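You operate a simulated robot arm through the tools that you are given. There is no shell and no other tool. Be economical: measure what you need, move in short steps, check, and stop when the job is done.

Carry out the task below with a simulated two-armed robot. There is one attempt and no reset: what you move stays moved.

JOB
Carry the big yellow tray with both arms and set it on the top of the blue bench. Then shut the yellow drawer. Then close the red drawer. Then put the pipe flange on the top of the blue bench away on the top of the brown table. Then stack the 87 C thermostat from the top of the orange bench on top of the 76 C thermostat. Then take the orange box labelled "702" from the top of the purple table and put it on the lower shelf of the grey stand. Then take the oil filter from the top of the purple table and leave it on the shelf under the purple table. Then stack the red box marked "829" from the top of the purple table on top of the red box marked "860". The order counts. Set down upright: oil filter.

Only the result counts: the job must be done as asked and must still hold three seconds after the hand-in. Knocking over, shifting, dropping, spilling or breaking anything else fails it.

ROBOT AND FRAMES
Two 7-joint arms with fingered hands on one trunk, on a base that drives. Base frame: it is fixed to the floor where the robot stands at the start and does not move with it; the origin is under the middle of the robot, x ahead of it, y to its left, z up. Readings come in mm, degrees, newtons and seconds.
The left shoulder is at the start at [80, 198, 1491], the right one opposite. With the tool pointing down near the work surface each hand reaches from about 100 to 700 mm from the robot's upright axis, wherever it stands, measured 20 degrees to its own side. Places, roughly: big yellow tray (26x19x5 cm) [700, -200, 900]; lower shelf of the grey stand [-4500, 4600, 200]; oil filter [-5250, 4250, 1000]; orange box [-5000, 4500, 1000]; pipe flange (15x10x8 cm) [-1200, 4200, 900]; red box [-5750, 4500, 1000]; red drawer [600, 0, 500]; shelf under the purple table [-5500, 4500, 200]; thermostat [-3250, 4500, 750]; top of the blue bench [-1200, 4400, 800]; top of the brown table [800, 1500, 800]; yellow drawer [500, 0, 700]. Payload 4 kg a hand.
Tool frame (each hand has its own): the origin (TCP) lies between the finger pads and is the grasp point; the fingertips stand 26 mm ahead of it; z points along the fingers, y is the line along which they close. The gripper opens to 132 mm. The gripper's body begins 73 mm behind the TCP. The gripper is a hand of 4 fingers: y runs from the thumb to the fingers, the wrist lies at [0, 0, -239] in the tool frame.
Orientation is that of the tool frame in the base frame, as a unit quaternion [x, y, z, w]. With the fingers straight down and closing along the base's y, the tool's x points along the base's -x, its y along +y and its z along -z.

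CONTROLS
- The arms move only by the tool drive_tool. It takes "left_motion", "right_motion" or both (then of equal length, played together; a hand with none holds still); each is a list of rows, each a list of 6 numbers: the shift along the tool's x, y, z in mm, then the turn, a rotation vector about the tool's x, y, z in degrees. In form: [[dx, dy, dz, wx, wy, wz], ...]. A call has 1 to 12 rows; each row shifts and turns the commanded pose from where the row before left it, along the tool's axes as they then stand. Each row takes 0.2 s and may step no farther than 50 mm and 8.6 degrees from the row before; otherwise, the whole call is refused. Where a pose cannot be reached the arm comes as near as it can. A force on the tool above 40 N (or 10 N above the force at the start of the call, whichever is more), or a blocked arm, ends the call early, and 0.2 s more pass. In this call time passes only in rows, and 0.2 s behind the last. The reply holds the time, the measured pose of the TCP, the force on the tool along the base axes, the opening and the grip force, in the units named above and with some noise, with the torque about the TCP (base axes, N m) and any sound that the robot's microphone picked up.
- Cameras (640 x 400 px; columns grow to the right, rows downward): "scene" is now at [93, -6.4, 1633]; the picture's right is [-0.10, -1.00, 0.00], its down [-0.89, 0.09, -0.46] and it looks along [0.45, -0.04, -0.89] (base axes); focal length 262 px, centre (320, 200). "left" rides on the left gripper at [-68, 2, -97] in its tool frame; the picture's right is [-0.03, -1.00, 0.00], its down [0.82, -0.02, -0.58] and it looks along [0.58, -0.01, 0.82] (tool axes); focal length 270 px, centre (320, 200). "right" rides on the right gripper at [68, 2, -97] in its tool frame; the picture's right is [-0.03, 1.00, 0.00], its down [-0.82, -0.02, -0.58] and it looks along [-0.58, -0.01, 0.82] (tool axes); focal length 270 px, centre (320, 200). There is no depth. A picture from a camera that has moved, and an enlarged one, comes with that camera's place and axes in the base frame and with its lens.
- grab_frame(camera): a new picture of that camera. The clock stands still meanwhile.
- raise_lower(by): slides the trunk up (or, below 0, down) by that many mm; the arms and the scene camera ride with it, the base frame stays. It gives what a move gives, with no picture.
- drive_base(legs): drives the robot by 1 to 6 legs, each [ahead, left, turn to the left] in mm, mm and degrees, along the robot's own axes; the way and the turn of a leg run together, so that a leg with both is an arc; at most 1500 mm and 180 degrees a leg. The arms and the cameras ride along, it lands a little off, and it stops where it bumps. It gives what a move gives.
- curl_fingers(finger1, finger2, finger3, thumb_bend, hand): sets how far each is bent, from 0 (flat) to 100 (curled in); at 30 the hand is open as for a grip, at 70 the pads meet at the TCP. One left out holds its place. A second passes; each finger stops where it meets its share of the squeeze, and holds until it gets a number again. It is the only way to open and close the hand. It gives what a move gives, with no picture; readings hold the bend of each and the force on the fingers (four entries, about 0 where the hand has none), thumb and palm.
- turn_head(pan, tilt): turns the head with the scene camera to pan (to the left, within 86 degrees either way) and tilt (down, from -29 to 69), counted from straight ahead of the robot. It gives what a move gives.
- inspect(camera, box): a new picture of the part [left, top, right, bottom] of that camera's present view, enlarged. The clock stands still meanwhile.
- close_job(): hands the job in; it is judged then, once.

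Go step by step. Nothing tells you exact positions but the pictures and the camera data: compare them with the known pose of the tool, close in by small moves and look again before you grip or let go. The budget is 196 turns and 172 pictures, counting those below and the enlarged ones. Unless the task says otherwise, let go and move clear before handing in.

The tools are called after "Emit:" by a JSON object that holds its "name" and its "arguments". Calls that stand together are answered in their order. drive_tool: Moves the arms, as the interface text tells. Its arguments: {"type":"object","properties":{"left_motion":{"type":"array","items":{"type":"array","items":{"type":"number"}}},"right_motion":{"type":"array","items":{"type":"array","items":{"type":"number"}}}},"required":[]} The other tools are called the same way: raise_lower (by) slides the trunk up or down; curl_fingers (finger1, finger2, finger3, thumb_bend, hand) moves the fingers one by one; drive_base (legs) drives the base; turn_head (pan, tilt) turns the head that bears the scene camera; grab_frame (camera) takes a picture; inspect (camera, box) takes an enlarged picture of a part of a camera's view; close_job () hands the job in.

At the start:

```text
t: 0.0
left_eef_pos: [369.1, 116.6, 1060.7]
left_ee_rot: [0.001, 1.0, 0.0, 0.0]
left_contact_force: [-0.1, -0.4, -0.1]
left_torque: [0.01, -0.02, 0.01]
left_grip_width: 131.9
left_finger_force: 0.1
left_shape: jaw
left_bend: [30.0, 30.0, 30.0, 30.0]
left_finger forces: [0.1, 0.0, 0.0, 0.0, 0.0, 0.0]
right_eef_pos: [335.1, -196.0, 1060.6]
right_ee_rot: [0.0, 1.0, 0.0, -0.001]
right_contact_force: [-0.2, 0.1, 0.0]
right_torque: [0.0, 0.02, 0.03]
right_grip_width: 132.0
right_finger_force: 0.0
right_shape: jaw
right_bend: [30.0, 30.0, 30.0, 30.0]
right_finger forces: [0.0, 0.0, 0.0, 0.0, 0.0, 0.0]
trunk travel left (down, up): [-801.0, 39.0]
robot x, y, heading: [0.3, 1.5, 0.1]
head pan, tilt: [-5.5, 62.9]
```

scene: 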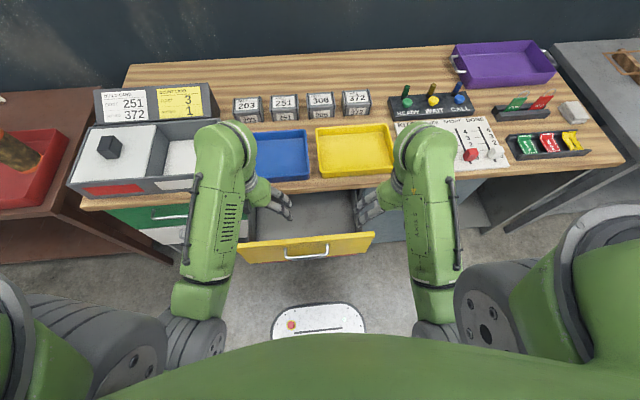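
right: 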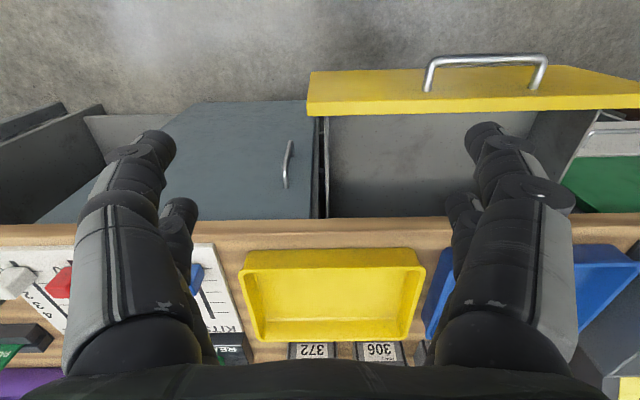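
left: 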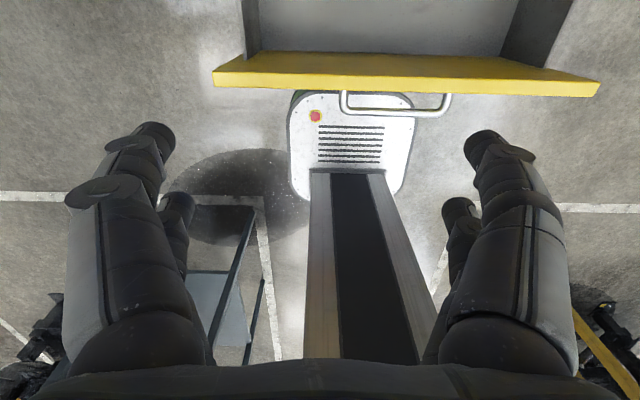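

I see the workbench ahead with the yellow tray near [670, -190, 870] and the open yellow drawer below it. First I look around to learn the layout.

Emit:
{"name": "turn_head", "arguments": {"pan": 0, "tilt": 40}}

Emit:
{"name": "grab_frame", "arguments": {"camera": "scene"}}

Emit:
{"name": "turn_head", "arguments": {"pan": 86, "tilt": 15}}

Emit:
{"name": "grab_frame", "arguments": {"camera": "scene"}}

```text
t: 0.9
left_eef_pos: [368.9, 116.3, 1060.3]
left_ee_rot: [0.0, 1.0, -0.001, 0.001]
left_contact_force: [-0.9, 0.3, -0.6]
left_torque: [0.01, -0.04, 0.0]
left_grip_width: 131.8
left_finger_force: 0.0
left_shape: jaw
left_bend: [30.0, 30.0, 30.0, 30.0]
left_finger forces: [0.1, 0.0, 0.0, 0.0, 0.1, 0.1]
right_eef_pos: [335.5, -194.6, 1059.3]
right_ee_rot: [0.0, 1.0, 0.0, 0.001]
right_contact_force: [-0.6, 0.2, -0.6]
right_torque: [-0.01, 0.03, -0.02]
right_grip_width: 132.1
right_finger_force: 0.0
right_shape: jaw
right_bend: [30.0, 30.0, 30.0, 30.0]
right_finger forces: [0.1, 0.0, 0.1, 0.0, 0.0, 0.0]
trunk travel left (down, up): [-801.0, 39.0]
robot x, y, heading: [1.4, -2.9, -0.1]
head pan, tilt: [0.0, 40.0]
```

```text
168 pictures are left
camera scene: at [115.0, -0.3, 1663.0], right [0.0, -1.0, 0.0], down [-0.64, 0.0, -0.77], along [0.77, 0.0, -0.64], focal length 262 px, centre (320, 200)
```

scene: 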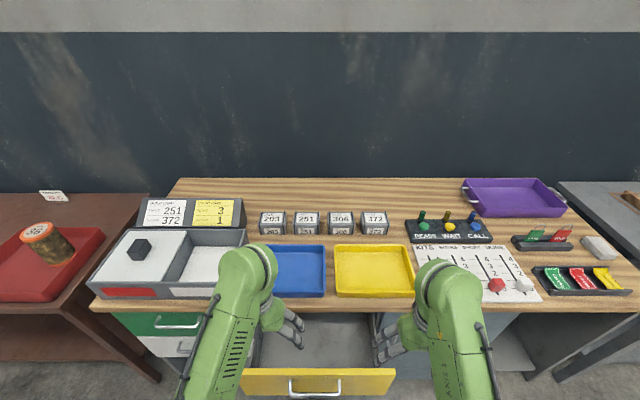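

```text
t: 2.5
left_eef_pos: [369.6, 118.5, 1060.8]
left_ee_rot: [0.0, 1.0, 0.0, 0.0]
left_contact_force: [-0.6, 0.0, -0.3]
left_torque: [0.02, -0.01, -0.01]
left_grip_width: 131.7
left_finger_force: 0.1
left_shape: jaw
left_bend: [30.0, 30.0, 30.0, 30.0]
left_finger forces: [0.0, 0.0, 0.1, 0.1, 0.1, 0.0]
right_eef_pos: [334.6, -195.4, 1058.7]
right_ee_rot: [0.0, 1.0, 0.0, 0.0]
right_contact_force: [0.1, -0.9, -0.2]
right_torque: [-0.02, -0.03, 0.01]
right_grip_width: 131.6
right_finger_force: 0.1
right_shape: jaw
right_bend: [30.0, 30.0, 30.0, 30.0]
right_finger forces: [0.1, 0.1, 0.1, 0.0, 0.0, 0.0]
trunk travel left (down, up): [-801.0, 39.0]
robot x, y, heading: [-0.6, 2.1, -0.1]
head pan, tilt: [85.9, 15.0]
```

```text
167 pictures are left
camera scene: at [36.8, 92.9, 1702.6], right [1.0, -0.07, 0.0], down [-0.02, -0.26, -0.97], along [0.07, 0.96, -0.26], focal length 262 px, centre (320, 200)
```

scene: 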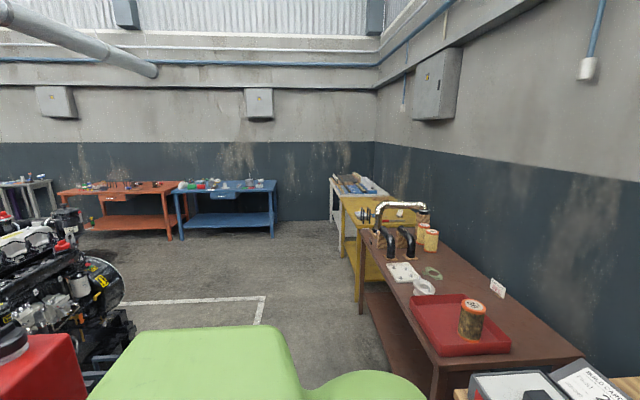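

The blue bench is far ahead-left with its front facing us, brown table to its right. I zoom in on it and on the tray before planning.

Emit:
{"name": "inspect", "arguments": {"camera": "scene", "box": [0, 160, 300, 260]}}

Emit:
{"name": "inspect", "arguments": {"camera": "scene", "box": [320, 170, 560, 320]}}

Emit:
{"name": "turn_head", "arguments": {"pan": -20, "tilt": 55}}

Emit:
{"name": "inspect", "arguments": {"camera": "scene", "box": [140, 60, 460, 260]}}

```text
2.13 times, centred on (150, 210) of scene
camera zoom: at [36.8, 92.9, 1702.6], right [1.0, -0.07, 0.0], down [-0.02, -0.26, -0.97], along [0.07, 0.96, -0.26], focal length 558 px, centre (683, 179)
```

zoom: 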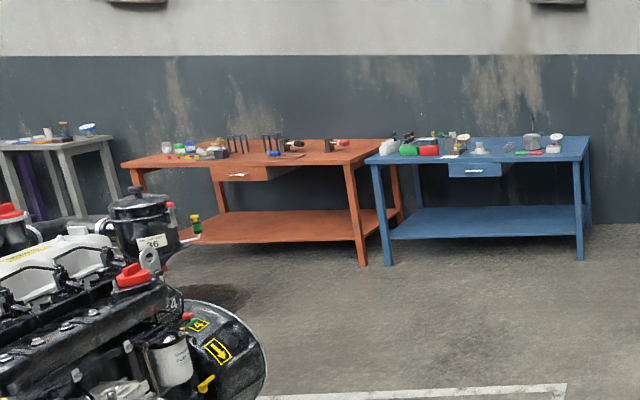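

```text
2.67 times, centred on (440, 245) of scene
camera zoom: at [36.8, 92.9, 1702.6], right [1.0, -0.07, 0.0], down [-0.02, -0.26, -0.97], along [0.07, 0.96, -0.26], focal length 698 px, centre (0, 80)
```

zoom: 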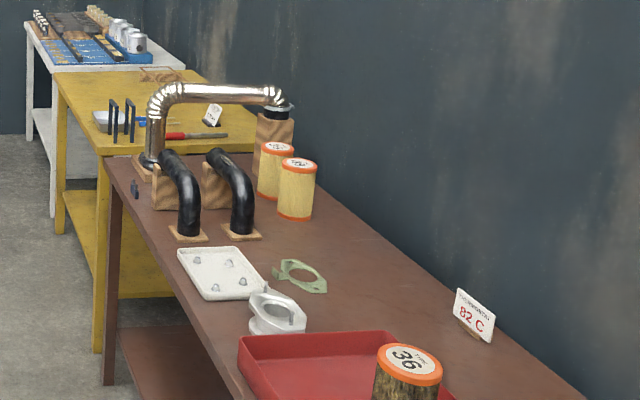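

```text
t: 4.3
left_eef_pos: [369.4, 116.8, 1061.1]
left_ee_rot: [0.0, 1.0, 0.001, 0.0]
left_contact_force: [-0.8, -0.4, 0.0]
left_torque: [0.01, -0.02, -0.01]
left_grip_width: 132.0
left_finger_force: 0.0
left_shape: jaw
left_bend: [30.0, 30.0, 30.0, 30.0]
left_finger forces: [0.0, 0.0, 0.0, 0.1, 0.0, 0.0]
right_eef_pos: [335.6, -194.6, 1059.8]
right_ee_rot: [0.0, 1.0, 0.0, -0.001]
right_contact_force: [0.2, 0.6, -0.5]
right_torque: [-0.03, 0.04, 0.04]
right_grip_width: 131.6
right_finger_force: 0.0
right_shape: jaw
right_bend: [30.0, 30.0, 30.0, 30.0]
right_finger forces: [0.0, 0.0, 0.1, 0.0, 0.0, 0.0]
trunk travel left (down, up): [-801.0, 39.0]
robot x, y, heading: [-0.2, 1.1, -0.0]
head pan, tilt: [-20.0, 55.0]
```

```text
2.00 times, centred on (300, 160) of scene
camera zoom: at [97.9, -24.9, 1642.4], right [-0.34, -0.94, 0.0], down [-0.77, 0.28, -0.57], along [0.54, -0.2, -0.82], focal length 523 px, centre (360, 280)
```

zoom: 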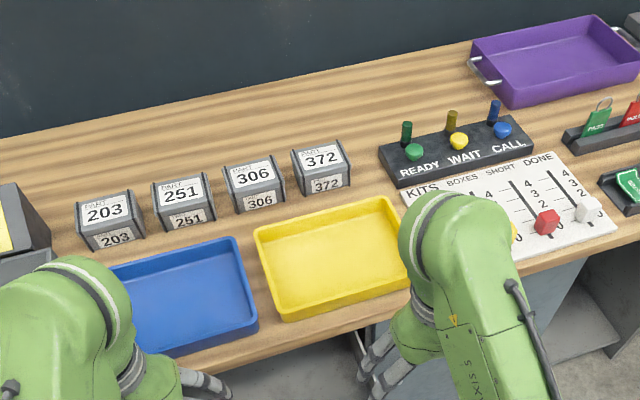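

The tray's rim I estimate at z≈923, x 544–733, y −320…−60, axis-aligned. I drive right to centre it and part-close both hands so the fingers fit around the end walls.

Emit:
{"name": "drive_base", "arguments": {"legs": [[0, -190, 0]]}}

Emit:
{"name": "curl_fingers", "arguments": {"hand": "left", "finger1": 56, "finger2": 56, "finger3": 56, "thumb_bend": 56}}

Emit:
{"name": "curl_fingers", "arguments": {"hand": "right", "finger1": 56, "finger2": 56, "finger3": 56, "thumb_bend": 56}}

Emit:
{"name": "turn_head", "arguments": {"pan": 0, "tilt": 55}}

Emit:
{"name": "grab_frame", "arguments": {"camera": "scene"}}

Emit:
{"name": "grab_frame", "arguments": {"camera": "right"}}

```text
t: 5.8
left_eef_pos: [369.4, -68.1, 1059.5]
left_ee_rot: [0.001, 1.0, -0.002, 0.0]
left_contact_force: [-0.5, 1.0, 0.8]
left_torque: [-0.03, 0.03, 0.0]
left_grip_width: 131.9
left_finger_force: 0.1
left_shape: jaw
left_bend: [30.0, 30.0, 30.0, 30.0]
left_finger forces: [0.0, 0.0, 0.0, 0.0, 0.0, 0.1]
right_eef_pos: [335.1, -379.5, 1060.9]
right_ee_rot: [0.0, 1.0, -0.002, 0.0]
right_contact_force: [0.1, 0.4, -0.4]
right_torque: [0.0, -0.01, -0.01]
right_grip_width: 131.8
right_finger_force: 0.0
right_shape: jaw
right_bend: [30.0, 30.0, 30.0, 30.0]
right_finger forces: [0.1, 0.0, 0.1, 0.0, 0.1, 0.0]
trunk travel left (down, up): [-801.0, 39.0]
robot x, y, heading: [-1.5, -187.8, 0.0]
head pan, tilt: [-20.0, 55.0]
```

```text
t: 6.8
left_eef_pos: [369.8, -73.4, 1061.3]
left_ee_rot: [0.001, 1.0, 0.002, 0.0]
left_contact_force: [-0.4, 0.0, -0.3]
left_torque: [-0.02, 0.04, 0.02]
left_grip_width: 46.5
left_finger_force: 0.1
left_shape: fingers
left_bend: [56.0, 56.0, 56.0, 56.0]
left_finger forces: [0.0, 0.0, 0.1, 0.1, 0.1, 0.1]
right_eef_pos: [334.5, -384.4, 1060.2]
right_ee_rot: [0.0, 1.0, 0.001, 0.0]
right_contact_force: [0.6, -0.3, 0.6]
right_torque: [0.04, 0.03, 0.01]
right_grip_width: 132.0
right_finger_force: 0.0
right_shape: jaw
right_bend: [30.0, 30.0, 30.0, 30.0]
right_finger forces: [0.1, 0.1, 0.1, 0.0, 0.0, 0.0]
trunk travel left (down, up): [-801.0, 39.0]
robot x, y, heading: [-1.6, -187.7, -0.2]
head pan, tilt: [-20.0, 55.0]
```

```text
t: 7.8
left_eef_pos: [369.7, -71.1, 1060.7]
left_ee_rot: [0.001, 1.0, 0.001, 0.0]
left_contact_force: [0.4, -0.6, 0.1]
left_torque: [-0.03, 0.04, 0.01]
left_grip_width: 46.2
left_finger_force: 0.1
left_shape: fingers
left_bend: [56.0, 56.0, 56.0, 56.0]
left_finger forces: [0.1, 0.1, 0.0, 0.0, 0.1, 0.1]
right_eef_pos: [333.8, -383.4, 1061.2]
right_ee_rot: [0.0, 1.0, -0.001, 0.0]
right_contact_force: [0.1, -0.5, 0.4]
right_torque: [-0.04, -0.01, 0.01]
right_grip_width: 46.6
right_finger_force: 0.1
right_shape: fingers
right_bend: [56.0, 56.0, 56.0, 56.0]
right_finger forces: [0.1, 0.0, 0.0, 0.0, 0.0, 0.0]
trunk travel left (down, up): [-801.0, 39.0]
robot x, y, heading: [-0.8, -186.0, -0.1]
head pan, tilt: [-20.0, 55.0]
```

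```text
t: 8.7
left_eef_pos: [368.6, -72.4, 1059.3]
left_ee_rot: [0.001, 1.0, 0.0, -0.001]
left_contact_force: [0.0, -0.8, 0.4]
left_torque: [-0.02, 0.0, -0.01]
left_grip_width: 46.4
left_finger_force: 0.0
left_shape: fingers
left_bend: [56.0, 56.0, 56.0, 56.0]
left_finger forces: [0.1, 0.1, 0.0, 0.0, 0.1, 0.0]
right_eef_pos: [334.3, -382.5, 1060.0]
right_ee_rot: [0.0, 1.0, 0.0, -0.001]
right_contact_force: [0.8, -0.1, 0.2]
right_torque: [-0.01, -0.03, 0.0]
right_grip_width: 46.1
right_finger_force: 0.1
right_shape: fingers
right_bend: [56.0, 56.0, 56.0, 56.0]
right_finger forces: [0.1, 0.0, 0.0, 0.0, 0.0, 0.0]
trunk travel left (down, up): [-801.0, 39.0]
robot x, y, heading: [1.4, -181.2, -0.0]
head pan, tilt: [0.0, 55.0]
```

```text
163 pictures are left
camera scene: at [102.1, -188.4, 1642.4], right [0.0, -1.0, 0.0], down [-0.82, 0.0, -0.57], along [0.57, 0.0, -0.82], focal length 262 px, centre (320, 200)
```

scene: 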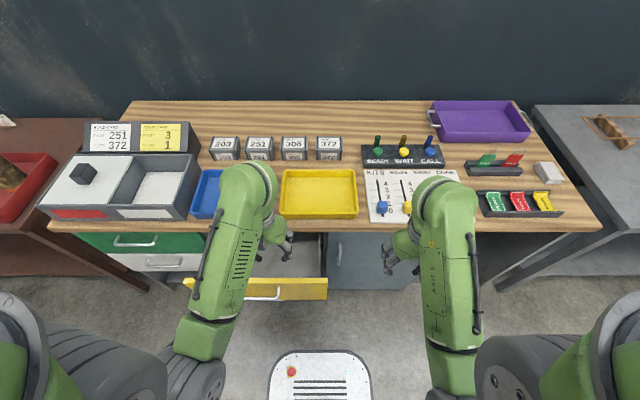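

```text
162 pictures are left
camera right: at [266.3, -381.9, 1157.0], right [0.03, 1.0, 0.0], down [0.82, -0.02, 0.58], along [0.58, -0.01, -0.82], focal length 270 px, centre (320, 200)
```

right: 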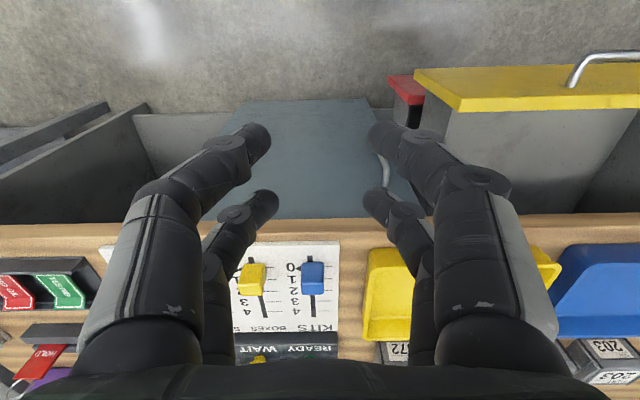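

The tray's end walls are at y≈−57 and y≈−319, centred at x≈635. I move both hands over the walls, staying high.

Emit:
{"name": "drive_tool", "arguments": {"left_motion": [[-38, 2.2, 8.5, 0, 0, 0], [-38, 2.2, 8.5, 0, 0, 0], [-38, 2.2, 8.5, 0, 0, 0], [-38, 2.2, 8.5, 0, 0, 0], [-38, 2.2, 8.5, 0, 0, 0], [-38, 2.2, 8.5, 0, 0, 0], [-38, 2.2, 8.5, 0, 0, 0]], "right_motion": [[-43, 9, 8.5, 0, 0, 0], [-43, 9, 8.5, 0, 0, 0], [-43, 9, 8.5, 0, 0, 0], [-43, 9, 8.5, 0, 0, 0], [-43, 9, 8.5, 0, 0, 0], [-43, 9, 8.5, 0, 0, 0], [-43, 9, 8.5, 0, 0, 0]]}}

Emit:
{"name": "grab_frame", "arguments": {"camera": "right"}}

Emit:
{"name": "grab_frame", "arguments": {"camera": "left"}}

```text
t: 10.3
left_eef_pos: [638.3, -56.1, 999.2]
left_ee_rot: [0.0, 1.0, -0.001, -0.002]
left_contact_force: [1.4, -0.4, -1.2]
left_torque: [0.0, -0.01, 0.05]
left_grip_width: 46.0
left_finger_force: 0.0
left_shape: fingers
left_bend: [56.0, 56.0, 56.0, 56.0]
left_finger forces: [0.0, 0.0, 0.1, 0.0, 0.1, 0.0]
right_eef_pos: [637.9, -321.7, 999.6]
right_ee_rot: [0.001, 1.0, 0.0, -0.002]
right_contact_force: [0.5, 0.5, -0.2]
right_torque: [-0.02, 0.0, 0.01]
right_grip_width: 46.1
right_finger_force: 0.0
right_shape: fingers
right_bend: [56.0, 56.0, 56.0, 56.0]
right_finger forces: [0.1, 0.1, 0.0, 0.0, 0.0, 0.1]
trunk travel left (down, up): [-801.0, 39.0]
robot x, y, heading: [1.1, -184.0, 0.1]
head pan, tilt: [0.0, 55.0]
```

```text
161 pictures are left
camera right: at [570.1, -318.9, 1096.2], right [0.03, 1.0, 0.0], down [0.82, -0.02, 0.57], along [0.57, -0.02, -0.82], focal length 270 px, centre (320, 200)
```

right: 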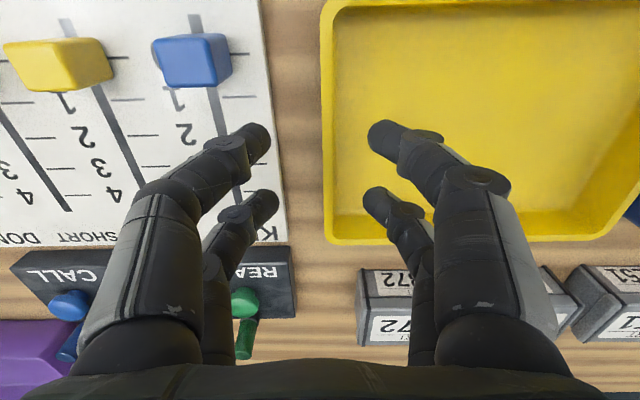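

```text
160 pictures are left
camera left: at [707.4, -53.2, 1094.8], right [0.02, -1.0, 0.0], down [-0.81, -0.02, 0.58], along [-0.58, -0.01, -0.81], focal length 270 px, centre (320, 200)
```

left: 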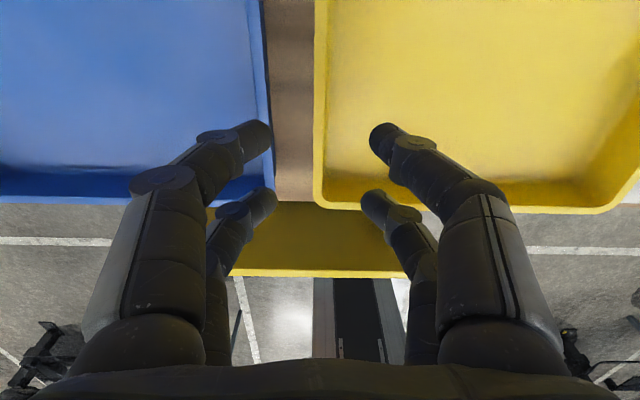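

Both hands are centred on the walls; the blue tray is close on the left hand's outer side. I narrow the hands further and lower to z≈945 to check.

Emit:
{"name": "curl_fingers", "arguments": {"hand": "left", "finger1": 61, "finger2": 61, "finger3": 61, "thumb_bend": 61}}

Emit:
{"name": "drive_tool", "arguments": {"left_motion": [[0, -1, 27, 0, 0, 0], [0, -1, 27, 0, 0, 0]], "right_motion": [[0, 2, 27, 0, 0, 0], [0, 2, 27, 0, 0, 0]]}}

Emit:
{"name": "grab_frame", "arguments": {"camera": "left"}}

Emit:
{"name": "grab_frame", "arguments": {"camera": "right"}}

```text
t: 11.3
left_eef_pos: [634.4, -57.4, 1002.4]
left_ee_rot: [0.001, 1.0, -0.001, 0.0]
left_contact_force: [0.7, 0.0, 0.1]
left_torque: [0.01, -0.03, 0.01]
left_grip_width: 30.0
left_finger_force: 0.0
left_shape: fingers
left_bend: [61.0, 61.0, 61.0, 61.0]
left_finger forces: [0.1, 0.0, 0.0, 0.0, 0.0, 0.1]
right_eef_pos: [634.2, -320.8, 1001.5]
right_ee_rot: [-0.001, 1.0, 0.0, 0.001]
right_contact_force: [-0.3, 0.2, -0.1]
right_torque: [-0.01, -0.03, 0.01]
right_grip_width: 46.5
right_finger_force: 0.1
right_shape: fingers
right_bend: [56.0, 56.0, 56.0, 56.0]
right_finger forces: [0.1, 0.0, 0.0, 0.1, 0.0, 0.0]
trunk travel left (down, up): [-801.0, 39.0]
robot x, y, heading: [5.0, -184.4, 0.1]
head pan, tilt: [0.0, 55.0]
```

```text
t: 11.9
left_eef_pos: [636.6, -58.1, 945.5]
left_ee_rot: [0.001, 1.0, 0.0, 0.0]
left_contact_force: [-0.4, -0.2, -0.3]
left_torque: [-0.01, 0.01, -0.03]
left_grip_width: 29.6
left_finger_force: 0.0
left_shape: fingers
left_bend: [61.0, 61.0, 61.0, 61.0]
left_finger forces: [0.1, 0.0, 0.0, 0.1, 0.1, 0.0]
right_eef_pos: [636.2, -317.6, 945.2]
right_ee_rot: [0.001, 1.0, 0.0, 0.001]
right_contact_force: [0.8, -0.5, -0.2]
right_torque: [0.01, 0.01, 0.0]
right_grip_width: 46.0
right_finger_force: 0.1
right_shape: fingers
right_bend: [56.0, 56.0, 56.0, 56.0]
right_finger forces: [0.0, 0.0, 0.0, 0.0, 0.0, 0.0]
trunk travel left (down, up): [-801.0, 39.0]
robot x, y, heading: [-0.3, -186.8, -0.1]
head pan, tilt: [0.0, 55.0]
```

```text
159 pictures are left
camera left: at [705.3, -54.7, 1042.2], right [0.02, -1.0, 0.0], down [-0.82, -0.02, 0.58], along [-0.58, -0.01, -0.82], focal length 270 px, centre (320, 200)
```

left: 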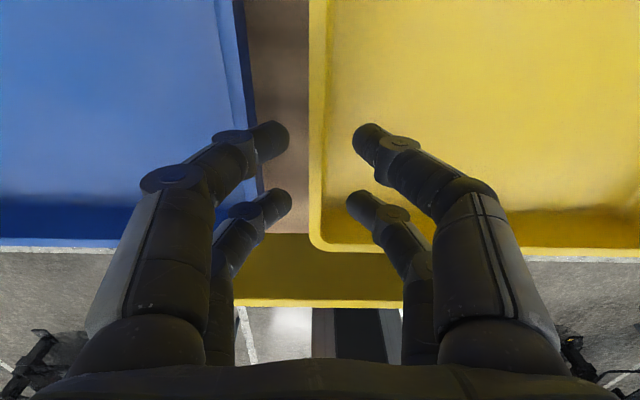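

```text
158 pictures are left
camera right: at [567.3, -316.0, 1042.1], right [0.03, 1.0, 0.0], down [0.82, -0.02, 0.58], along [0.58, -0.01, -0.82], focal length 270 px, centre (320, 200)
```

right: 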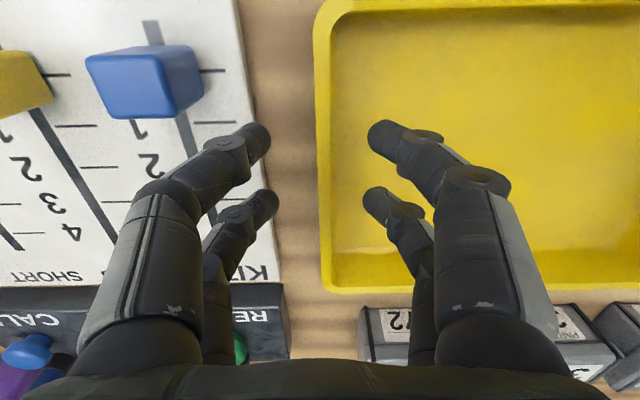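

Clearances look fine: knuckles stay above the blue rim. I lower both to TCP z≈918 and then close.

Emit:
{"name": "drive_tool", "arguments": {"left_motion": [[0, 2, 14, 0, 0, 0], [0, 1, 13, 0, 0, 0]], "right_motion": [[0, 1.5, 14, 0, 0, 0], [0, 1.5, 13, 0, 0, 0]]}}

Emit:
{"name": "grab_frame", "arguments": {"camera": "left"}}

```text
t: 12.5
left_eef_pos: [636.2, -55.2, 920.0]
left_ee_rot: [-0.001, 1.0, 0.0, -0.001]
left_contact_force: [0.3, 0.1, 0.3]
left_torque: [-0.04, -0.02, -0.03]
left_grip_width: 29.7
left_finger_force: 0.0
left_shape: fingers
left_bend: [61.0, 61.0, 61.0, 61.0]
left_finger forces: [0.0, 0.0, 0.0, 0.0, 0.0, 0.0]
right_eef_pos: [636.4, -315.4, 918.4]
right_ee_rot: [0.0, 1.0, 0.0, 0.0]
right_contact_force: [0.0, -0.2, -0.5]
right_torque: [0.01, -0.01, -0.02]
right_grip_width: 46.0
right_finger_force: 0.1
right_shape: fingers
right_bend: [56.0, 56.0, 56.0, 56.0]
right_finger forces: [0.1, 0.0, 0.0, 0.1, 0.0, 0.0]
trunk travel left (down, up): [-801.0, 39.0]
robot x, y, heading: [0.9, -189.0, -0.1]
head pan, tilt: [0.0, 55.0]
```

```text
157 pictures are left
camera left: at [705.8, -52.4, 1015.1], right [0.03, -1.0, 0.0], down [-0.82, -0.02, 0.58], along [-0.58, -0.01, -0.82], focal length 270 px, centre (320, 200)
```

left: 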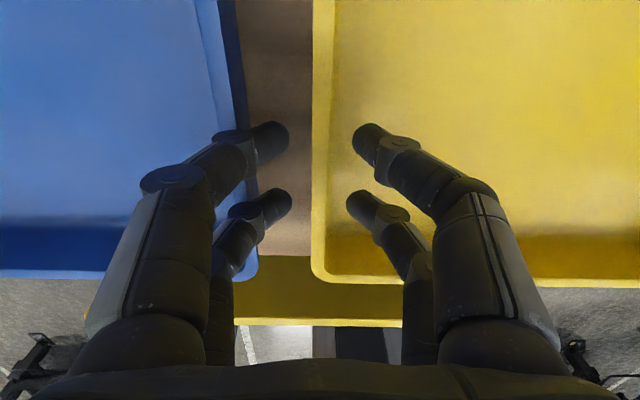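

Fingers straddle both walls. I close both hands.

Emit:
{"name": "curl_fingers", "arguments": {"hand": "left", "finger1": 75, "finger2": 75, "finger3": 75, "thumb_bend": 75}}

Emit:
{"name": "curl_fingers", "arguments": {"hand": "right", "finger1": 75, "finger2": 75, "finger3": 75, "thumb_bend": 75}}

Emit:
{"name": "grab_frame", "arguments": {"camera": "right"}}

```text
t: 13.5
left_eef_pos: [634.9, -54.6, 919.8]
left_ee_rot: [-0.001, 1.0, 0.0, 0.0]
left_contact_force: [-0.3, 0.3, -0.3]
left_torque: [0.01, -0.07, -0.06]
left_grip_width: 0.7
left_finger_force: 11.0
left_shape: fingers
left_bend: [73.0, 73.0, 72.0, 71.0]
left_finger forces: [5.5, 5.5, 4.4, 0.1, 6.7, 0.1]
right_eef_pos: [635.8, -315.1, 919.6]
right_ee_rot: [0.0, 1.0, 0.0, 0.0]
right_contact_force: [0.4, 0.4, -0.3]
right_torque: [-0.03, -0.02, 0.02]
right_grip_width: 46.3
right_finger_force: 0.1
right_shape: fingers
right_bend: [56.0, 56.0, 56.0, 56.0]
right_finger forces: [0.0, 0.0, 0.1, 0.0, 0.0, 0.0]
trunk travel left (down, up): [-801.0, 39.0]
robot x, y, heading: [-0.7, -188.1, -0.3]
head pan, tilt: [0.0, 55.0]
```

```text
t: 14.5
left_eef_pos: [636.3, -55.2, 919.4]
left_ee_rot: [0.001, 1.0, 0.0, -0.001]
left_contact_force: [-0.8, -4.0, -0.1]
left_torque: [-0.08, 0.05, -0.08]
left_grip_width: 0.6
left_finger_force: 11.2
left_shape: fingers
left_bend: [73.0, 73.0, 73.0, 71.0]
left_finger forces: [4.3, 5.0, 5.1, 0.0, 7.9, 0.1]
right_eef_pos: [636.0, -314.9, 918.6]
right_ee_rot: [0.0, 1.0, 0.0, -0.001]
right_contact_force: [0.5, 3.5, 0.3]
right_torque: [0.1, 0.07, 0.06]
right_grip_width: 0.1
right_finger_force: 11.6
right_shape: fingers
right_bend: [72.0, 72.0, 73.0, 73.0]
right_finger forces: [6.6, 6.2, 3.1, 0.1, 5.8, 0.0]
trunk travel left (down, up): [-801.0, 39.0]
robot x, y, heading: [-0.6, -190.1, -0.3]
head pan, tilt: [0.0, 55.0]
```

```text
156 pictures are left
camera right: at [567.6, -312.6, 1016.5], right [0.03, 1.0, 0.0], down [0.82, -0.02, 0.58], along [0.58, -0.01, -0.82], focal length 270 px, centre (320, 200)
```

right: 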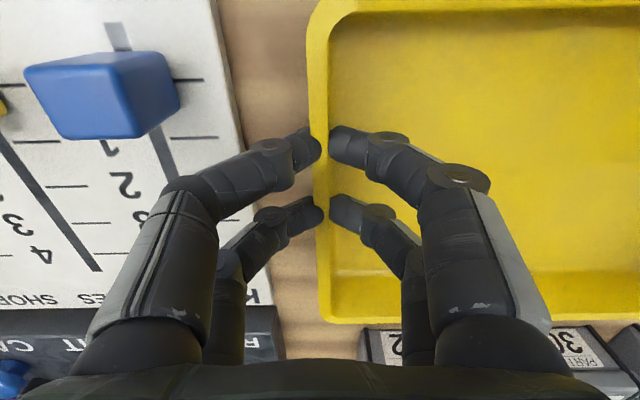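

Both hands grip the walls with about 11 N. I lift slowly and check.

Emit:
{"name": "drive_tool", "arguments": {"left_motion": [[0, 0, -8, 0, 0, 0], [0, 0, -12, 0, 0, 0], [0, 0, -20, 0, 0, 0], [0, 0, -30, 0, 0, 0], [0, 0, -30, 0, 0, 0]], "right_motion": [[0, 0, -8, 0, 0, 0], [0, 0, -12, 0, 0, 0], [0, 0, -20, 0, 0, 0], [0, 0, -30, 0, 0, 0], [0, 0, -30, 0, 0, 0]]}}

Emit:
{"name": "grab_frame", "arguments": {"camera": "scene"}}

Emit:
{"name": "grab_frame", "arguments": {"camera": "left"}}

```text
t: 15.7
left_eef_pos: [634.6, -52.7, 1019.4]
left_ee_rot: [0.001, 1.0, 0.0, 0.0]
left_contact_force: [-0.6, -6.0, -1.3]
left_torque: [-0.11, 0.0, -0.07]
left_grip_width: 0.6
left_finger_force: 11.6
left_shape: fingers
left_bend: [73.0, 73.0, 73.0, 71.0]
left_finger forces: [3.8, 4.1, 5.9, 0.0, 8.2, 0.1]
right_eef_pos: [635.7, -312.0, 1022.2]
right_ee_rot: [0.0, 1.0, 0.0, 0.0]
right_contact_force: [-0.8, 7.0, -2.1]
right_torque: [0.09, 0.02, 0.06]
right_grip_width: 0.3
right_finger_force: 10.9
right_shape: fingers
right_bend: [72.0, 72.0, 73.0, 73.0]
right_finger forces: [7.0, 6.8, 2.4, 0.0, 5.0, 0.0]
trunk travel left (down, up): [-801.0, 39.0]
robot x, y, heading: [-1.2, -184.8, 0.2]
head pan, tilt: [0.0, 55.0]
```

```text
155 pictures are left
camera scene: at [102.0, -188.1, 1642.3], right [0.0, -1.0, 0.0], down [-0.82, 0.0, -0.57], along [0.57, 0.0, -0.82], focal length 262 px, centre (320, 200)
```

scene: 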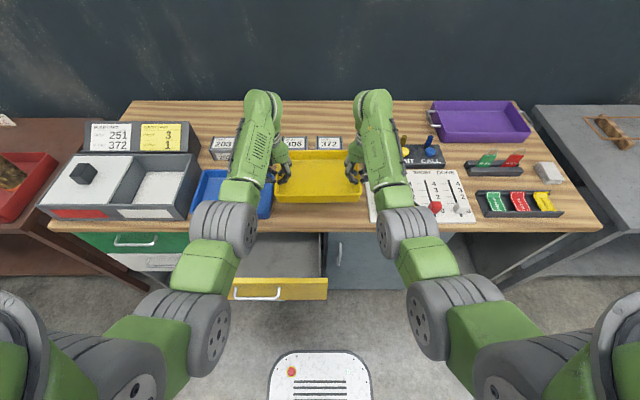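

```text
154 pictures are left
camera left: at [704.1, -50.2, 1115.1], right [0.02, -1.0, 0.0], down [-0.82, -0.02, 0.58], along [-0.58, -0.01, -0.82], focal length 270 px, centre (320, 200)
```

left: 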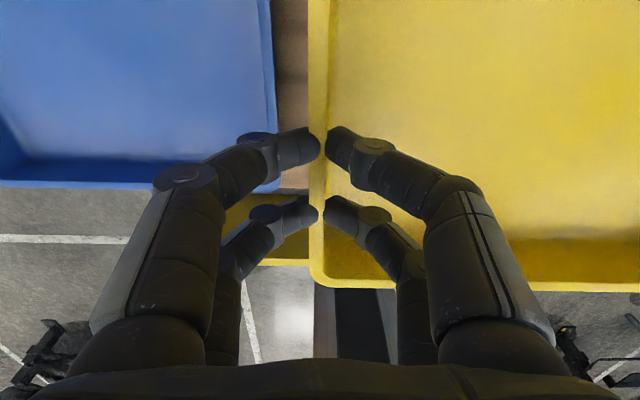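

The tray is held level. I retract it a little, back away and turn left toward the blue bench.

Emit:
{"name": "drive_tool", "arguments": {"left_motion": [[20, 0, 0, 0, 0, 0], [35, 0, 0, 0, 0, 0], [35, 0, 0, 0, 0, 0], [35, 0, 0, 0, 0, 0], [20, 0, 0, 0, 0, 0]], "right_motion": [[20, 0, 0, 0, 0, 0], [35, 0, 0, 0, 0, 0], [35, 0, 0, 0, 0, 0], [35, 0, 0, 0, 0, 0], [20, 0, 0, 0, 0, 0]]}}

Emit:
{"name": "drive_base", "arguments": {"legs": [[-500, 0, 0], [0, 0, 90]]}}

Emit:
{"name": "turn_head", "arguments": {"pan": 0, "tilt": 20}}

Emit:
{"name": "grab_frame", "arguments": {"camera": "scene"}}

```text
t: 16.9
left_eef_pos: [486.3, -53.2, 1020.7]
left_ee_rot: [0.001, 1.0, -0.001, 0.001]
left_contact_force: [-0.6, -9.2, -1.5]
left_torque: [-0.12, 0.03, -0.05]
left_grip_width: 0.4
left_finger_force: 11.0
left_shape: fingers
left_bend: [73.0, 73.0, 73.0, 71.0]
left_finger forces: [3.4, 3.5, 6.7, 0.0, 8.7, 0.0]
right_eef_pos: [490.8, -313.3, 1020.3]
right_ee_rot: [-0.001, 1.0, 0.0, 0.001]
right_contact_force: [-0.3, 7.6, -2.0]
right_torque: [0.12, 0.06, 0.08]
right_grip_width: 0.5
right_finger_force: 10.3
right_shape: fingers
right_bend: [72.0, 72.0, 74.0, 73.0]
right_finger forces: [7.5, 7.4, 2.1, 0.0, 4.3, 0.1]
trunk travel left (down, up): [-801.0, 39.0]
robot x, y, heading: [0.7, -185.5, -0.0]
head pan, tilt: [0.0, 55.0]
```

```text
t: 23.7
left_eef_pos: [-650.2, 295.7, 1019.2]
left_ee_rot: [0.72, -0.694, 0.001, 0.0]
left_contact_force: [9.7, 0.3, -1.8]
left_torque: [-0.04, -0.16, -0.02]
left_grip_width: 0.9
left_finger_force: 11.7
left_shape: fingers
left_bend: [73.0, 73.0, 73.0, 71.0]
left_finger forces: [3.2, 3.4, 6.9, 0.1, 8.8, 0.0]
right_eef_pos: [-387.5, 308.0, 1019.1]
right_ee_rot: [0.719, -0.695, 0.0, 0.0]
right_contact_force: [-9.3, 0.5, -0.9]
right_torque: [-0.05, 0.16, 0.06]
right_grip_width: 0.7
right_finger_force: 11.0
right_shape: fingers
right_bend: [72.0, 72.0, 74.0, 73.0]
right_finger forces: [7.7, 7.5, 2.2, 0.1, 4.0, 0.0]
trunk travel left (down, up): [-801.0, 39.0]
robot x, y, heading: [-496.7, -188.4, 91.7]
head pan, tilt: [0.0, 55.0]
```

```text
t: 24.7
left_eef_pos: [-650.1, 294.7, 1018.2]
left_ee_rot: [0.719, -0.695, 0.001, 0.001]
left_contact_force: [7.2, 0.7, -2.5]
left_torque: [-0.04, -0.17, -0.04]
left_grip_width: 0.6
left_finger_force: 11.4
left_shape: fingers
left_bend: [73.0, 73.0, 73.0, 71.0]
left_finger forces: [3.8, 3.8, 6.7, 0.1, 8.1, 0.0]
right_eef_pos: [-391.0, 308.3, 1018.8]
right_ee_rot: [0.719, -0.695, 0.0, 0.001]
right_contact_force: [-6.3, -0.4, -2.5]
right_torque: [-0.04, 0.13, 0.0]
right_grip_width: 0.2
right_finger_force: 10.6
right_shape: fingers
right_bend: [72.0, 72.0, 74.0, 73.0]
right_finger forces: [7.3, 6.9, 2.4, 0.1, 4.5, 0.1]
trunk travel left (down, up): [-801.0, 39.0]
robot x, y, heading: [-500.2, -186.2, 92.0]
head pan, tilt: [0.0, 20.0]
```

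```text
153 pictures are left
camera scene: at [-501.8, -64.9, 1694.3], right [1.0, 0.03, 0.0], down [0.01, -0.34, -0.94], along [-0.03, 0.94, -0.34], focal length 262 px, centre (320, 200)
```

scene: 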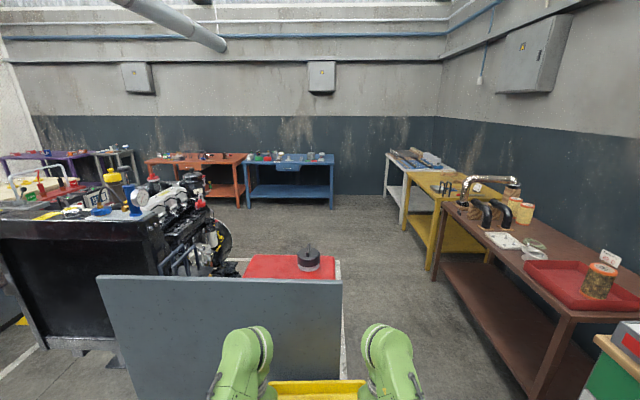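

A cart with a red top stands ahead at x<−430. I steer around it through the corridor at x≈10.

Emit:
{"name": "drive_base", "arguments": {"legs": [[0, -200, -2], [350, -200, 0], [400, -110, 0]]}}

Emit:
{"name": "grab_frame", "arguments": {"camera": "scene"}}

```text
t: 30.5
left_eef_pos: [-138.5, 1049.7, 1020.3]
left_ee_rot: [0.712, -0.702, 0.0, -0.001]
left_contact_force: [8.5, 0.0, -1.4]
left_torque: [-0.03, -0.16, -0.03]
left_grip_width: 1.0
left_finger_force: 11.3
left_shape: fingers
left_bend: [73.0, 73.0, 73.0, 71.0]
left_finger forces: [3.4, 3.5, 6.9, 0.0, 8.7, 0.0]
right_eef_pos: [122.7, 1055.9, 1021.5]
right_ee_rot: [0.712, -0.702, 0.0, -0.001]
right_contact_force: [-9.2, -0.3, -1.6]
right_torque: [-0.04, 0.14, 0.06]
right_grip_width: 0.5
right_finger_force: 10.5
right_shape: fingers
right_bend: [72.0, 72.0, 74.0, 73.0]
right_finger forces: [7.8, 7.4, 2.2, 0.0, 4.3, 0.0]
trunk travel left (down, up): [-801.0, 39.0]
robot x, y, heading: [6.1, 562.5, 90.8]
head pan, tilt: [0.0, 20.0]
```

```text
152 pictures are left
camera scene: at [2.8, 684.4, 1694.7], right [1.0, 0.02, 0.0], down [0.01, -0.34, -0.94], along [-0.01, 0.94, -0.34], focal length 262 px, centre (320, 200)
```

scene: 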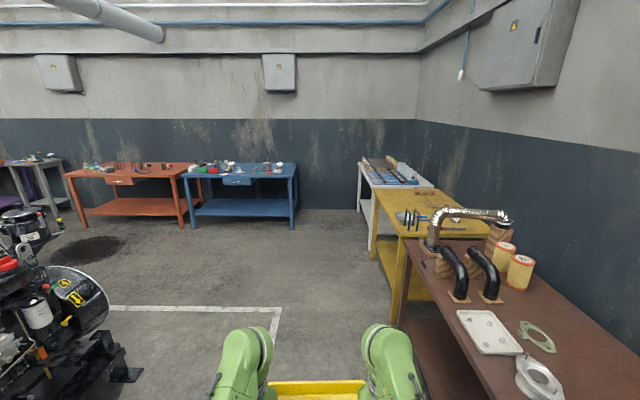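

The corridor is clear. I go on and angle left toward the front of the blue bench.

Emit:
{"name": "drive_base", "arguments": {"legs": [[1400, 0, -1], [900, 550, 0], [200, 400, 0]]}}

Emit:
{"name": "turn_head", "arguments": {"pan": 0, "tilt": 30}}

Emit:
{"name": "grab_frame", "arguments": {"camera": "scene"}}

```text
t: 44.8
left_eef_pos: [-1116.0, 3534.0, 1019.0]
left_ee_rot: [0.714, -0.7, -0.001, 0.001]
left_contact_force: [7.8, -0.2, -1.7]
left_torque: [-0.03, -0.13, -0.03]
left_grip_width: 0.9
left_finger_force: 11.2
left_shape: fingers
left_bend: [73.0, 73.0, 73.0, 71.0]
left_finger forces: [3.5, 3.5, 6.9, 0.1, 8.5, 0.1]
right_eef_pos: [-855.1, 3543.7, 1019.5]
right_ee_rot: [0.714, -0.7, -0.002, 0.001]
right_contact_force: [-8.2, 0.3, -2.3]
right_torque: [-0.03, 0.14, 0.03]
right_grip_width: 0.5
right_finger_force: 10.6
right_shape: fingers
right_bend: [72.0, 72.0, 74.0, 73.0]
right_finger forces: [7.6, 7.4, 2.3, 0.0, 4.4, 0.1]
trunk travel left (down, up): [-801.0, 39.0]
robot x, y, heading: [-974.8, 3046.5, 91.1]
head pan, tilt: [0.0, 20.0]
```

```text
t: 45.5
left_eef_pos: [-1117.1, 3536.0, 1019.2]
left_ee_rot: [0.715, -0.699, 0.001, 0.001]
left_contact_force: [5.5, 0.3, -2.1]
left_torque: [-0.03, -0.1, -0.03]
left_grip_width: 0.5
left_finger_force: 10.9
left_shape: fingers
left_bend: [73.0, 73.0, 73.0, 71.0]
left_finger forces: [4.0, 4.1, 6.1, 0.0, 7.5, 0.0]
right_eef_pos: [-856.0, 3543.6, 1020.1]
right_ee_rot: [0.715, -0.699, 0.0, 0.001]
right_contact_force: [-6.4, 0.0, -1.7]
right_torque: [-0.07, 0.09, 0.05]
right_grip_width: 0.4
right_finger_force: 9.9
right_shape: fingers
right_bend: [72.0, 72.0, 74.0, 73.0]
right_finger forces: [6.7, 6.3, 2.8, 0.0, 5.1, 0.1]
trunk travel left (down, up): [-801.0, 39.0]
robot x, y, heading: [-969.2, 3050.6, 91.1]
head pan, tilt: [0.0, 30.0]
```

```text
151 pictures are left
camera scene: at [-973.5, 3169.7, 1678.4], right [1.0, 0.02, 0.0], down [0.01, -0.5, -0.87], along [-0.02, 0.87, -0.5], focal length 262 px, centre (320, 200)
```

scene: 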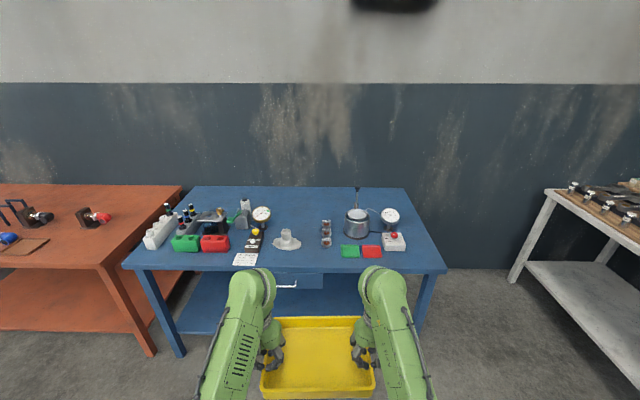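

Emit:
{"name": "inspect", "arguments": {"camera": "scene", "box": [120, 170, 460, 300]}}

```text
1.88 times, centred on (290, 235) of scene
camera zoom: at [-973.5, 3169.7, 1678.4], right [1.0, 0.02, 0.0], down [0.01, -0.5, -0.87], along [-0.02, 0.87, -0.5], focal length 492 px, centre (376, 134)
```

zoom: 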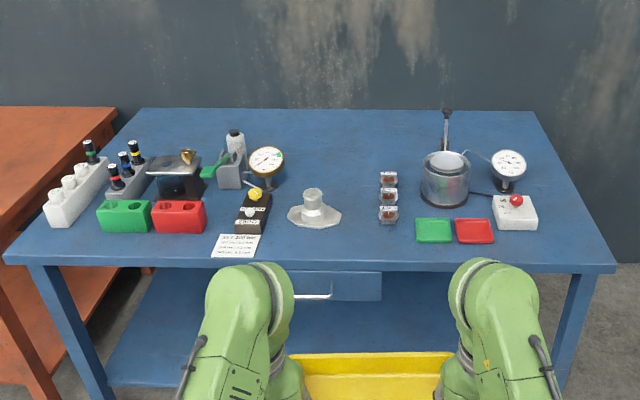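

The blue bench top (z≈800) has a free patch behind the flange and jars, around (−1080, 4540). To reach that far I lower the trunk while keeping the tray high, still clear of the bench.

Emit:
{"name": "drive_tool", "arguments": {"left_motion": [[0, 0, -20, 0, 0, 0], [0, 0, -30, 0, 0, 0], [0, 0, -30, 0, 0, 0], [0, 0, -30, 0, 0, 0], [0, 0, -30, 0, 0, 0], [0, 0, -30, 0, 0, 0], [0, 0, -20, 0, 0, 0]], "right_motion": [[0, 0, -20, 0, 0, 0], [0, 0, -30, 0, 0, 0], [0, 0, -30, 0, 0, 0], [0, 0, -30, 0, 0, 0], [0, 0, -30, 0, 0, 0], [0, 0, -30, 0, 0, 0], [0, 0, -20, 0, 0, 0]]}}

Emit:
{"name": "raise_lower", "arguments": {"by": -330}}

Emit:
{"name": "drive_tool", "arguments": {"left_motion": [[0, 0, -20, 0, 0, 0], [0, 0, -30, 0, 0, 0], [0, 0, -30, 0, 0, 0], [0, 0, -30, 0, 0, 0], [0, 0, -30, 0, 0, 0], [0, 0, -30, 0, 0, 0], [0, 0, -20, 0, 0, 0]], "right_motion": [[0, 0, -20, 0, 0, 0], [0, 0, -30, 0, 0, 0], [0, 0, -30, 0, 0, 0], [0, 0, -30, 0, 0, 0], [0, 0, -30, 0, 0, 0], [0, 0, -30, 0, 0, 0], [0, 0, -20, 0, 0, 0]]}}

Emit:
{"name": "drive_base", "arguments": {"legs": [[400, 105, -1.1]]}}

Emit:
{"name": "turn_head", "arguments": {"pan": 0, "tilt": 69}}

Emit:
{"name": "grab_frame", "arguments": {"camera": "scene"}}

```text
t: 47.1
left_eef_pos: [-1114.9, 3585.4, 1168.4]
left_ee_rot: [0.714, -0.7, 0.0, 0.001]
left_contact_force: [-10.2, -1.4, -2.2]
left_torque: [-0.07, 0.17, 0.0]
left_grip_width: 0.6
left_finger_force: 10.3
left_shape: fingers
left_bend: [72.0, 73.0, 73.0, 72.0]
left_finger forces: [7.7, 8.4, 2.2, 0.0, 3.0, 0.1]
left hand out of reach, approached as far as the arm can: row 4, 5, 6, 7
right_eef_pos: [-863.1, 3591.8, 1172.3]
right_ee_rot: [0.715, -0.699, 0.0, -0.001]
right_contact_force: [10.4, 0.4, -2.7]
right_torque: [-0.04, -0.22, 0.06]
right_grip_width: 0.6
right_finger_force: 11.4
right_shape: fingers
right_bend: [73.0, 73.0, 73.0, 71.0]
right_finger forces: [3.0, 3.1, 6.5, 0.1, 10.4, 0.1]
right hand out of reach, approached as far as the arm can: row 4, 5, 6, 7
trunk travel left (down, up): [-801.0, 39.0]
robot x, y, heading: [-974.1, 3048.4, 91.4]
head pan, tilt: [0.0, 30.0]
```

```text
t: 50.4
left_eef_pos: [-1114.5, 3584.6, 838.6]
left_ee_rot: [0.715, -0.699, 0.0, 0.0]
left_contact_force: [-12.7, -0.9, -1.6]
left_torque: [0.0, 0.18, -0.02]
left_grip_width: 0.9
left_finger_force: 11.2
left_shape: fingers
left_bend: [72.0, 73.0, 74.0, 73.0]
left_finger forces: [8.1, 8.8, 1.9, 0.1, 2.6, 0.0]
right_eef_pos: [-864.7, 3591.4, 842.5]
right_ee_rot: [0.715, -0.699, 0.001, 0.001]
right_contact_force: [11.7, -0.7, -1.8]
right_torque: [-0.05, -0.19, 0.1]
right_grip_width: 0.5
right_finger_force: 11.8
right_shape: fingers
right_bend: [73.0, 73.0, 73.0, 71.0]
right_finger forces: [2.8, 2.8, 6.8, 0.1, 10.8, 0.0]
trunk travel left (down, up): [-471.0, 369.0]
robot x, y, heading: [-971.7, 3049.1, 91.1]
head pan, tilt: [0.0, 30.0]
```

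```text
t: 52.0
left_eef_pos: [-1108.2, 3659.0, 918.9]
left_ee_rot: [0.715, -0.699, -0.002, 0.0]
left_contact_force: [-23.8, -1.0, -2.9]
left_torque: [-0.04, 0.38, 0.06]
left_grip_width: 11.5
left_finger_force: 11.6
left_shape: fingers
left_bend: [66.0, 70.0, 75.0, 75.0]
left_finger forces: [13.4, 10.2, 0.0, 0.0, 0.0, 0.0]
left hand out of reach, approached as far as the arm can: row 1, 2, 3, 4, 5, 6, 7
right_eef_pos: [-878.1, 3671.4, 929.5]
right_ee_rot: [0.714, -0.7, 0.001, -0.001]
right_contact_force: [23.2, 0.1, -1.0]
right_torque: [-0.06, -0.44, 0.1]
right_grip_width: 2.2
right_finger_force: 12.1
right_shape: fingers
right_bend: [75.0, 75.0, 71.0, 68.0]
right_finger forces: [0.2, 0.0, 8.5, 0.1, 15.1, 0.1]
right hand out of reach, approached as far as the arm can: row 1, 2, 3, 4, 5, 6, 7
trunk travel left (down, up): [-471.0, 369.0]
robot x, y, heading: [-968.8, 3047.4, 91.3]
head pan, tilt: [0.0, 30.0]
```

```text
t: 54.6
left_eef_pos: [-1206.8, 4070.7, 918.8]
left_ee_rot: [0.709, -0.706, -0.002, -0.001]
left_contact_force: [-23.5, 0.1, -2.4]
left_torque: [0.0, 0.39, 0.03]
left_grip_width: 11.7
left_finger_force: 12.2
left_shape: fingers
left_bend: [65.0, 70.0, 75.0, 75.0]
left_finger forces: [13.2, 10.1, 0.0, 0.0, 0.0, 0.1]
right_eef_pos: [-978.2, 4078.2, 929.8]
right_ee_rot: [0.709, -0.705, 0.0, -0.001]
right_contact_force: [23.8, -0.7, -0.3]
right_torque: [-0.08, -0.39, 0.13]
right_grip_width: 2.3
right_finger_force: 11.5
right_shape: fingers
right_bend: [75.0, 75.0, 71.0, 68.0]
right_finger forces: [0.2, 0.0, 8.5, 0.0, 14.9, 0.0]
trunk travel left (down, up): [-471.0, 369.0]
robot x, y, heading: [-1079.6, 3458.9, 90.3]
head pan, tilt: [0.0, 30.0]
```

```text
t: 55.6
left_eef_pos: [-1206.5, 4070.4, 919.8]
left_ee_rot: [0.709, -0.705, -0.003, 0.0]
left_contact_force: [-22.1, -0.4, -3.1]
left_torque: [-0.03, 0.39, 0.06]
left_grip_width: 10.8
left_finger_force: 11.5
left_shape: fingers
left_bend: [66.0, 70.0, 75.0, 75.0]
left_finger forces: [12.9, 9.8, 0.0, 0.1, 0.1, 0.1]
right_eef_pos: [-978.3, 4080.1, 929.2]
right_ee_rot: [0.709, -0.705, -0.001, -0.002]
right_contact_force: [22.8, 0.4, -1.3]
right_torque: [-0.06, -0.42, 0.12]
right_grip_width: 1.9
right_finger_force: 11.8
right_shape: fingers
right_bend: [75.0, 75.0, 71.0, 68.0]
right_finger forces: [0.4, 0.1, 8.2, 0.0, 14.7, 0.0]
trunk travel left (down, up): [-471.0, 369.0]
robot x, y, heading: [-1083.1, 3459.6, 90.3]
head pan, tilt: [0.0, 68.8]
```

```text
149 pictures are left
camera scene: at [-1080.8, 3544.5, 1296.9], right [1.0, 0.01, 0.0], down [0.01, -0.93, -0.36], along [0.0, 0.36, -0.93], focal length 262 px, centre (320, 200)
```

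scene: 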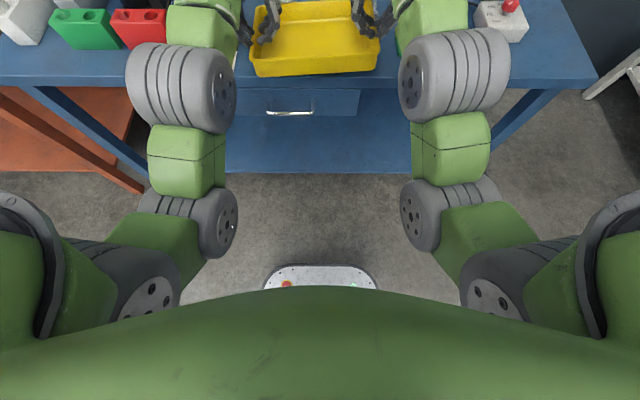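

The arms hit a height limit and squeezed inward, so the tray now sits at about z 870 over the bench front edge. I stop and check the grip.

Emit:
{"name": "grab_frame", "arguments": {"camera": "left"}}

Emit:
{"name": "grab_frame", "arguments": {"camera": "right"}}

Emit:
{"name": "turn_head", "arguments": {"pan": 0, "tilt": 45}}

Emit:
{"name": "grab_frame", "arguments": {"camera": "scene"}}

```text
148 pictures are left
camera left: at [-1208.1, 4139.8, 1015.2], right [1.0, 0.03, 0.0], down [0.03, -0.82, 0.57], along [0.01, -0.57, -0.82], focal length 270 px, centre (320, 200)
```

left: 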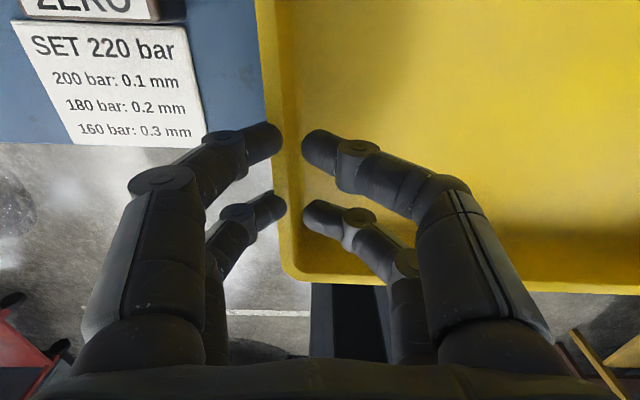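

```text
147 pictures are left
camera right: at [-978.8, 4011.0, 1026.2], right [-1.0, 0.02, 0.0], down [0.01, 0.81, 0.58], along [0.01, 0.58, -0.81], focal length 270 px, centre (320, 200)
```

right: 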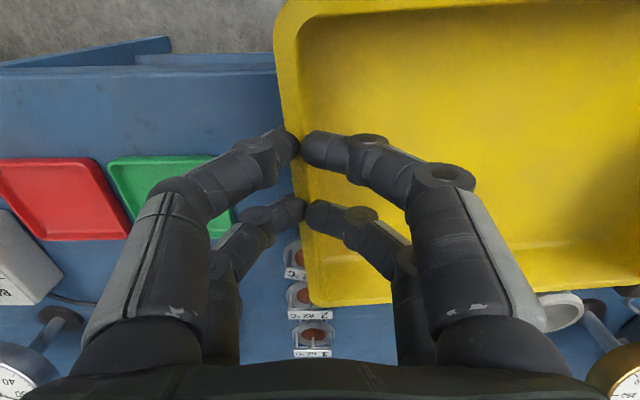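

```text
t: 56.5
left_eef_pos: [-1207.0, 4069.8, 919.4]
left_ee_rot: [0.709, -0.705, -0.002, 0.0]
left_contact_force: [-23.8, -0.6, -2.6]
left_torque: [-0.07, 0.38, 0.07]
left_grip_width: 11.2
left_finger_force: 10.9
left_shape: fingers
left_bend: [66.0, 70.0, 75.0, 75.0]
left_finger forces: [12.9, 9.9, 0.1, 0.1, 0.0, 0.1]
right_eef_pos: [-977.8, 4079.9, 928.6]
right_ee_rot: [0.709, -0.705, 0.001, -0.002]
right_contact_force: [22.3, 0.4, -1.3]
right_torque: [-0.07, -0.44, 0.14]
right_grip_width: 1.9
right_finger_force: 11.6
right_shape: fingers
right_bend: [75.0, 75.0, 71.0, 68.0]
right_finger forces: [0.4, 0.0, 8.2, 0.0, 14.7, 0.1]
trunk travel left (down, up): [-471.0, 369.0]
robot x, y, heading: [-1082.0, 3458.0, 90.2]
head pan, tilt: [0.0, 45.0]
```

```text
146 pictures are left
camera scene: at [-1081.0, 3570.0, 1325.6], right [1.0, 0.01, 0.0], down [0.0, -0.71, -0.71], along [0.0, 0.71, -0.71], focal length 262 px, centre (320, 200)
```

scene: 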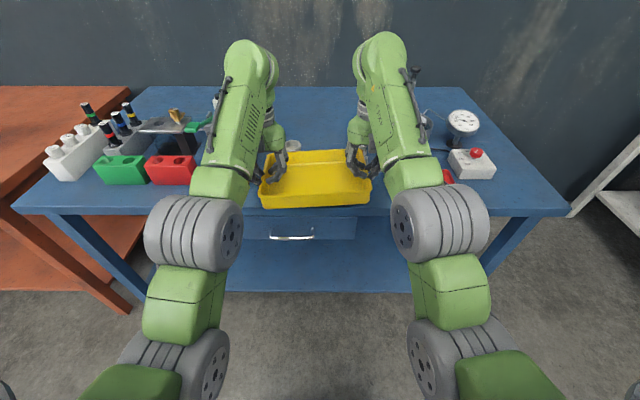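

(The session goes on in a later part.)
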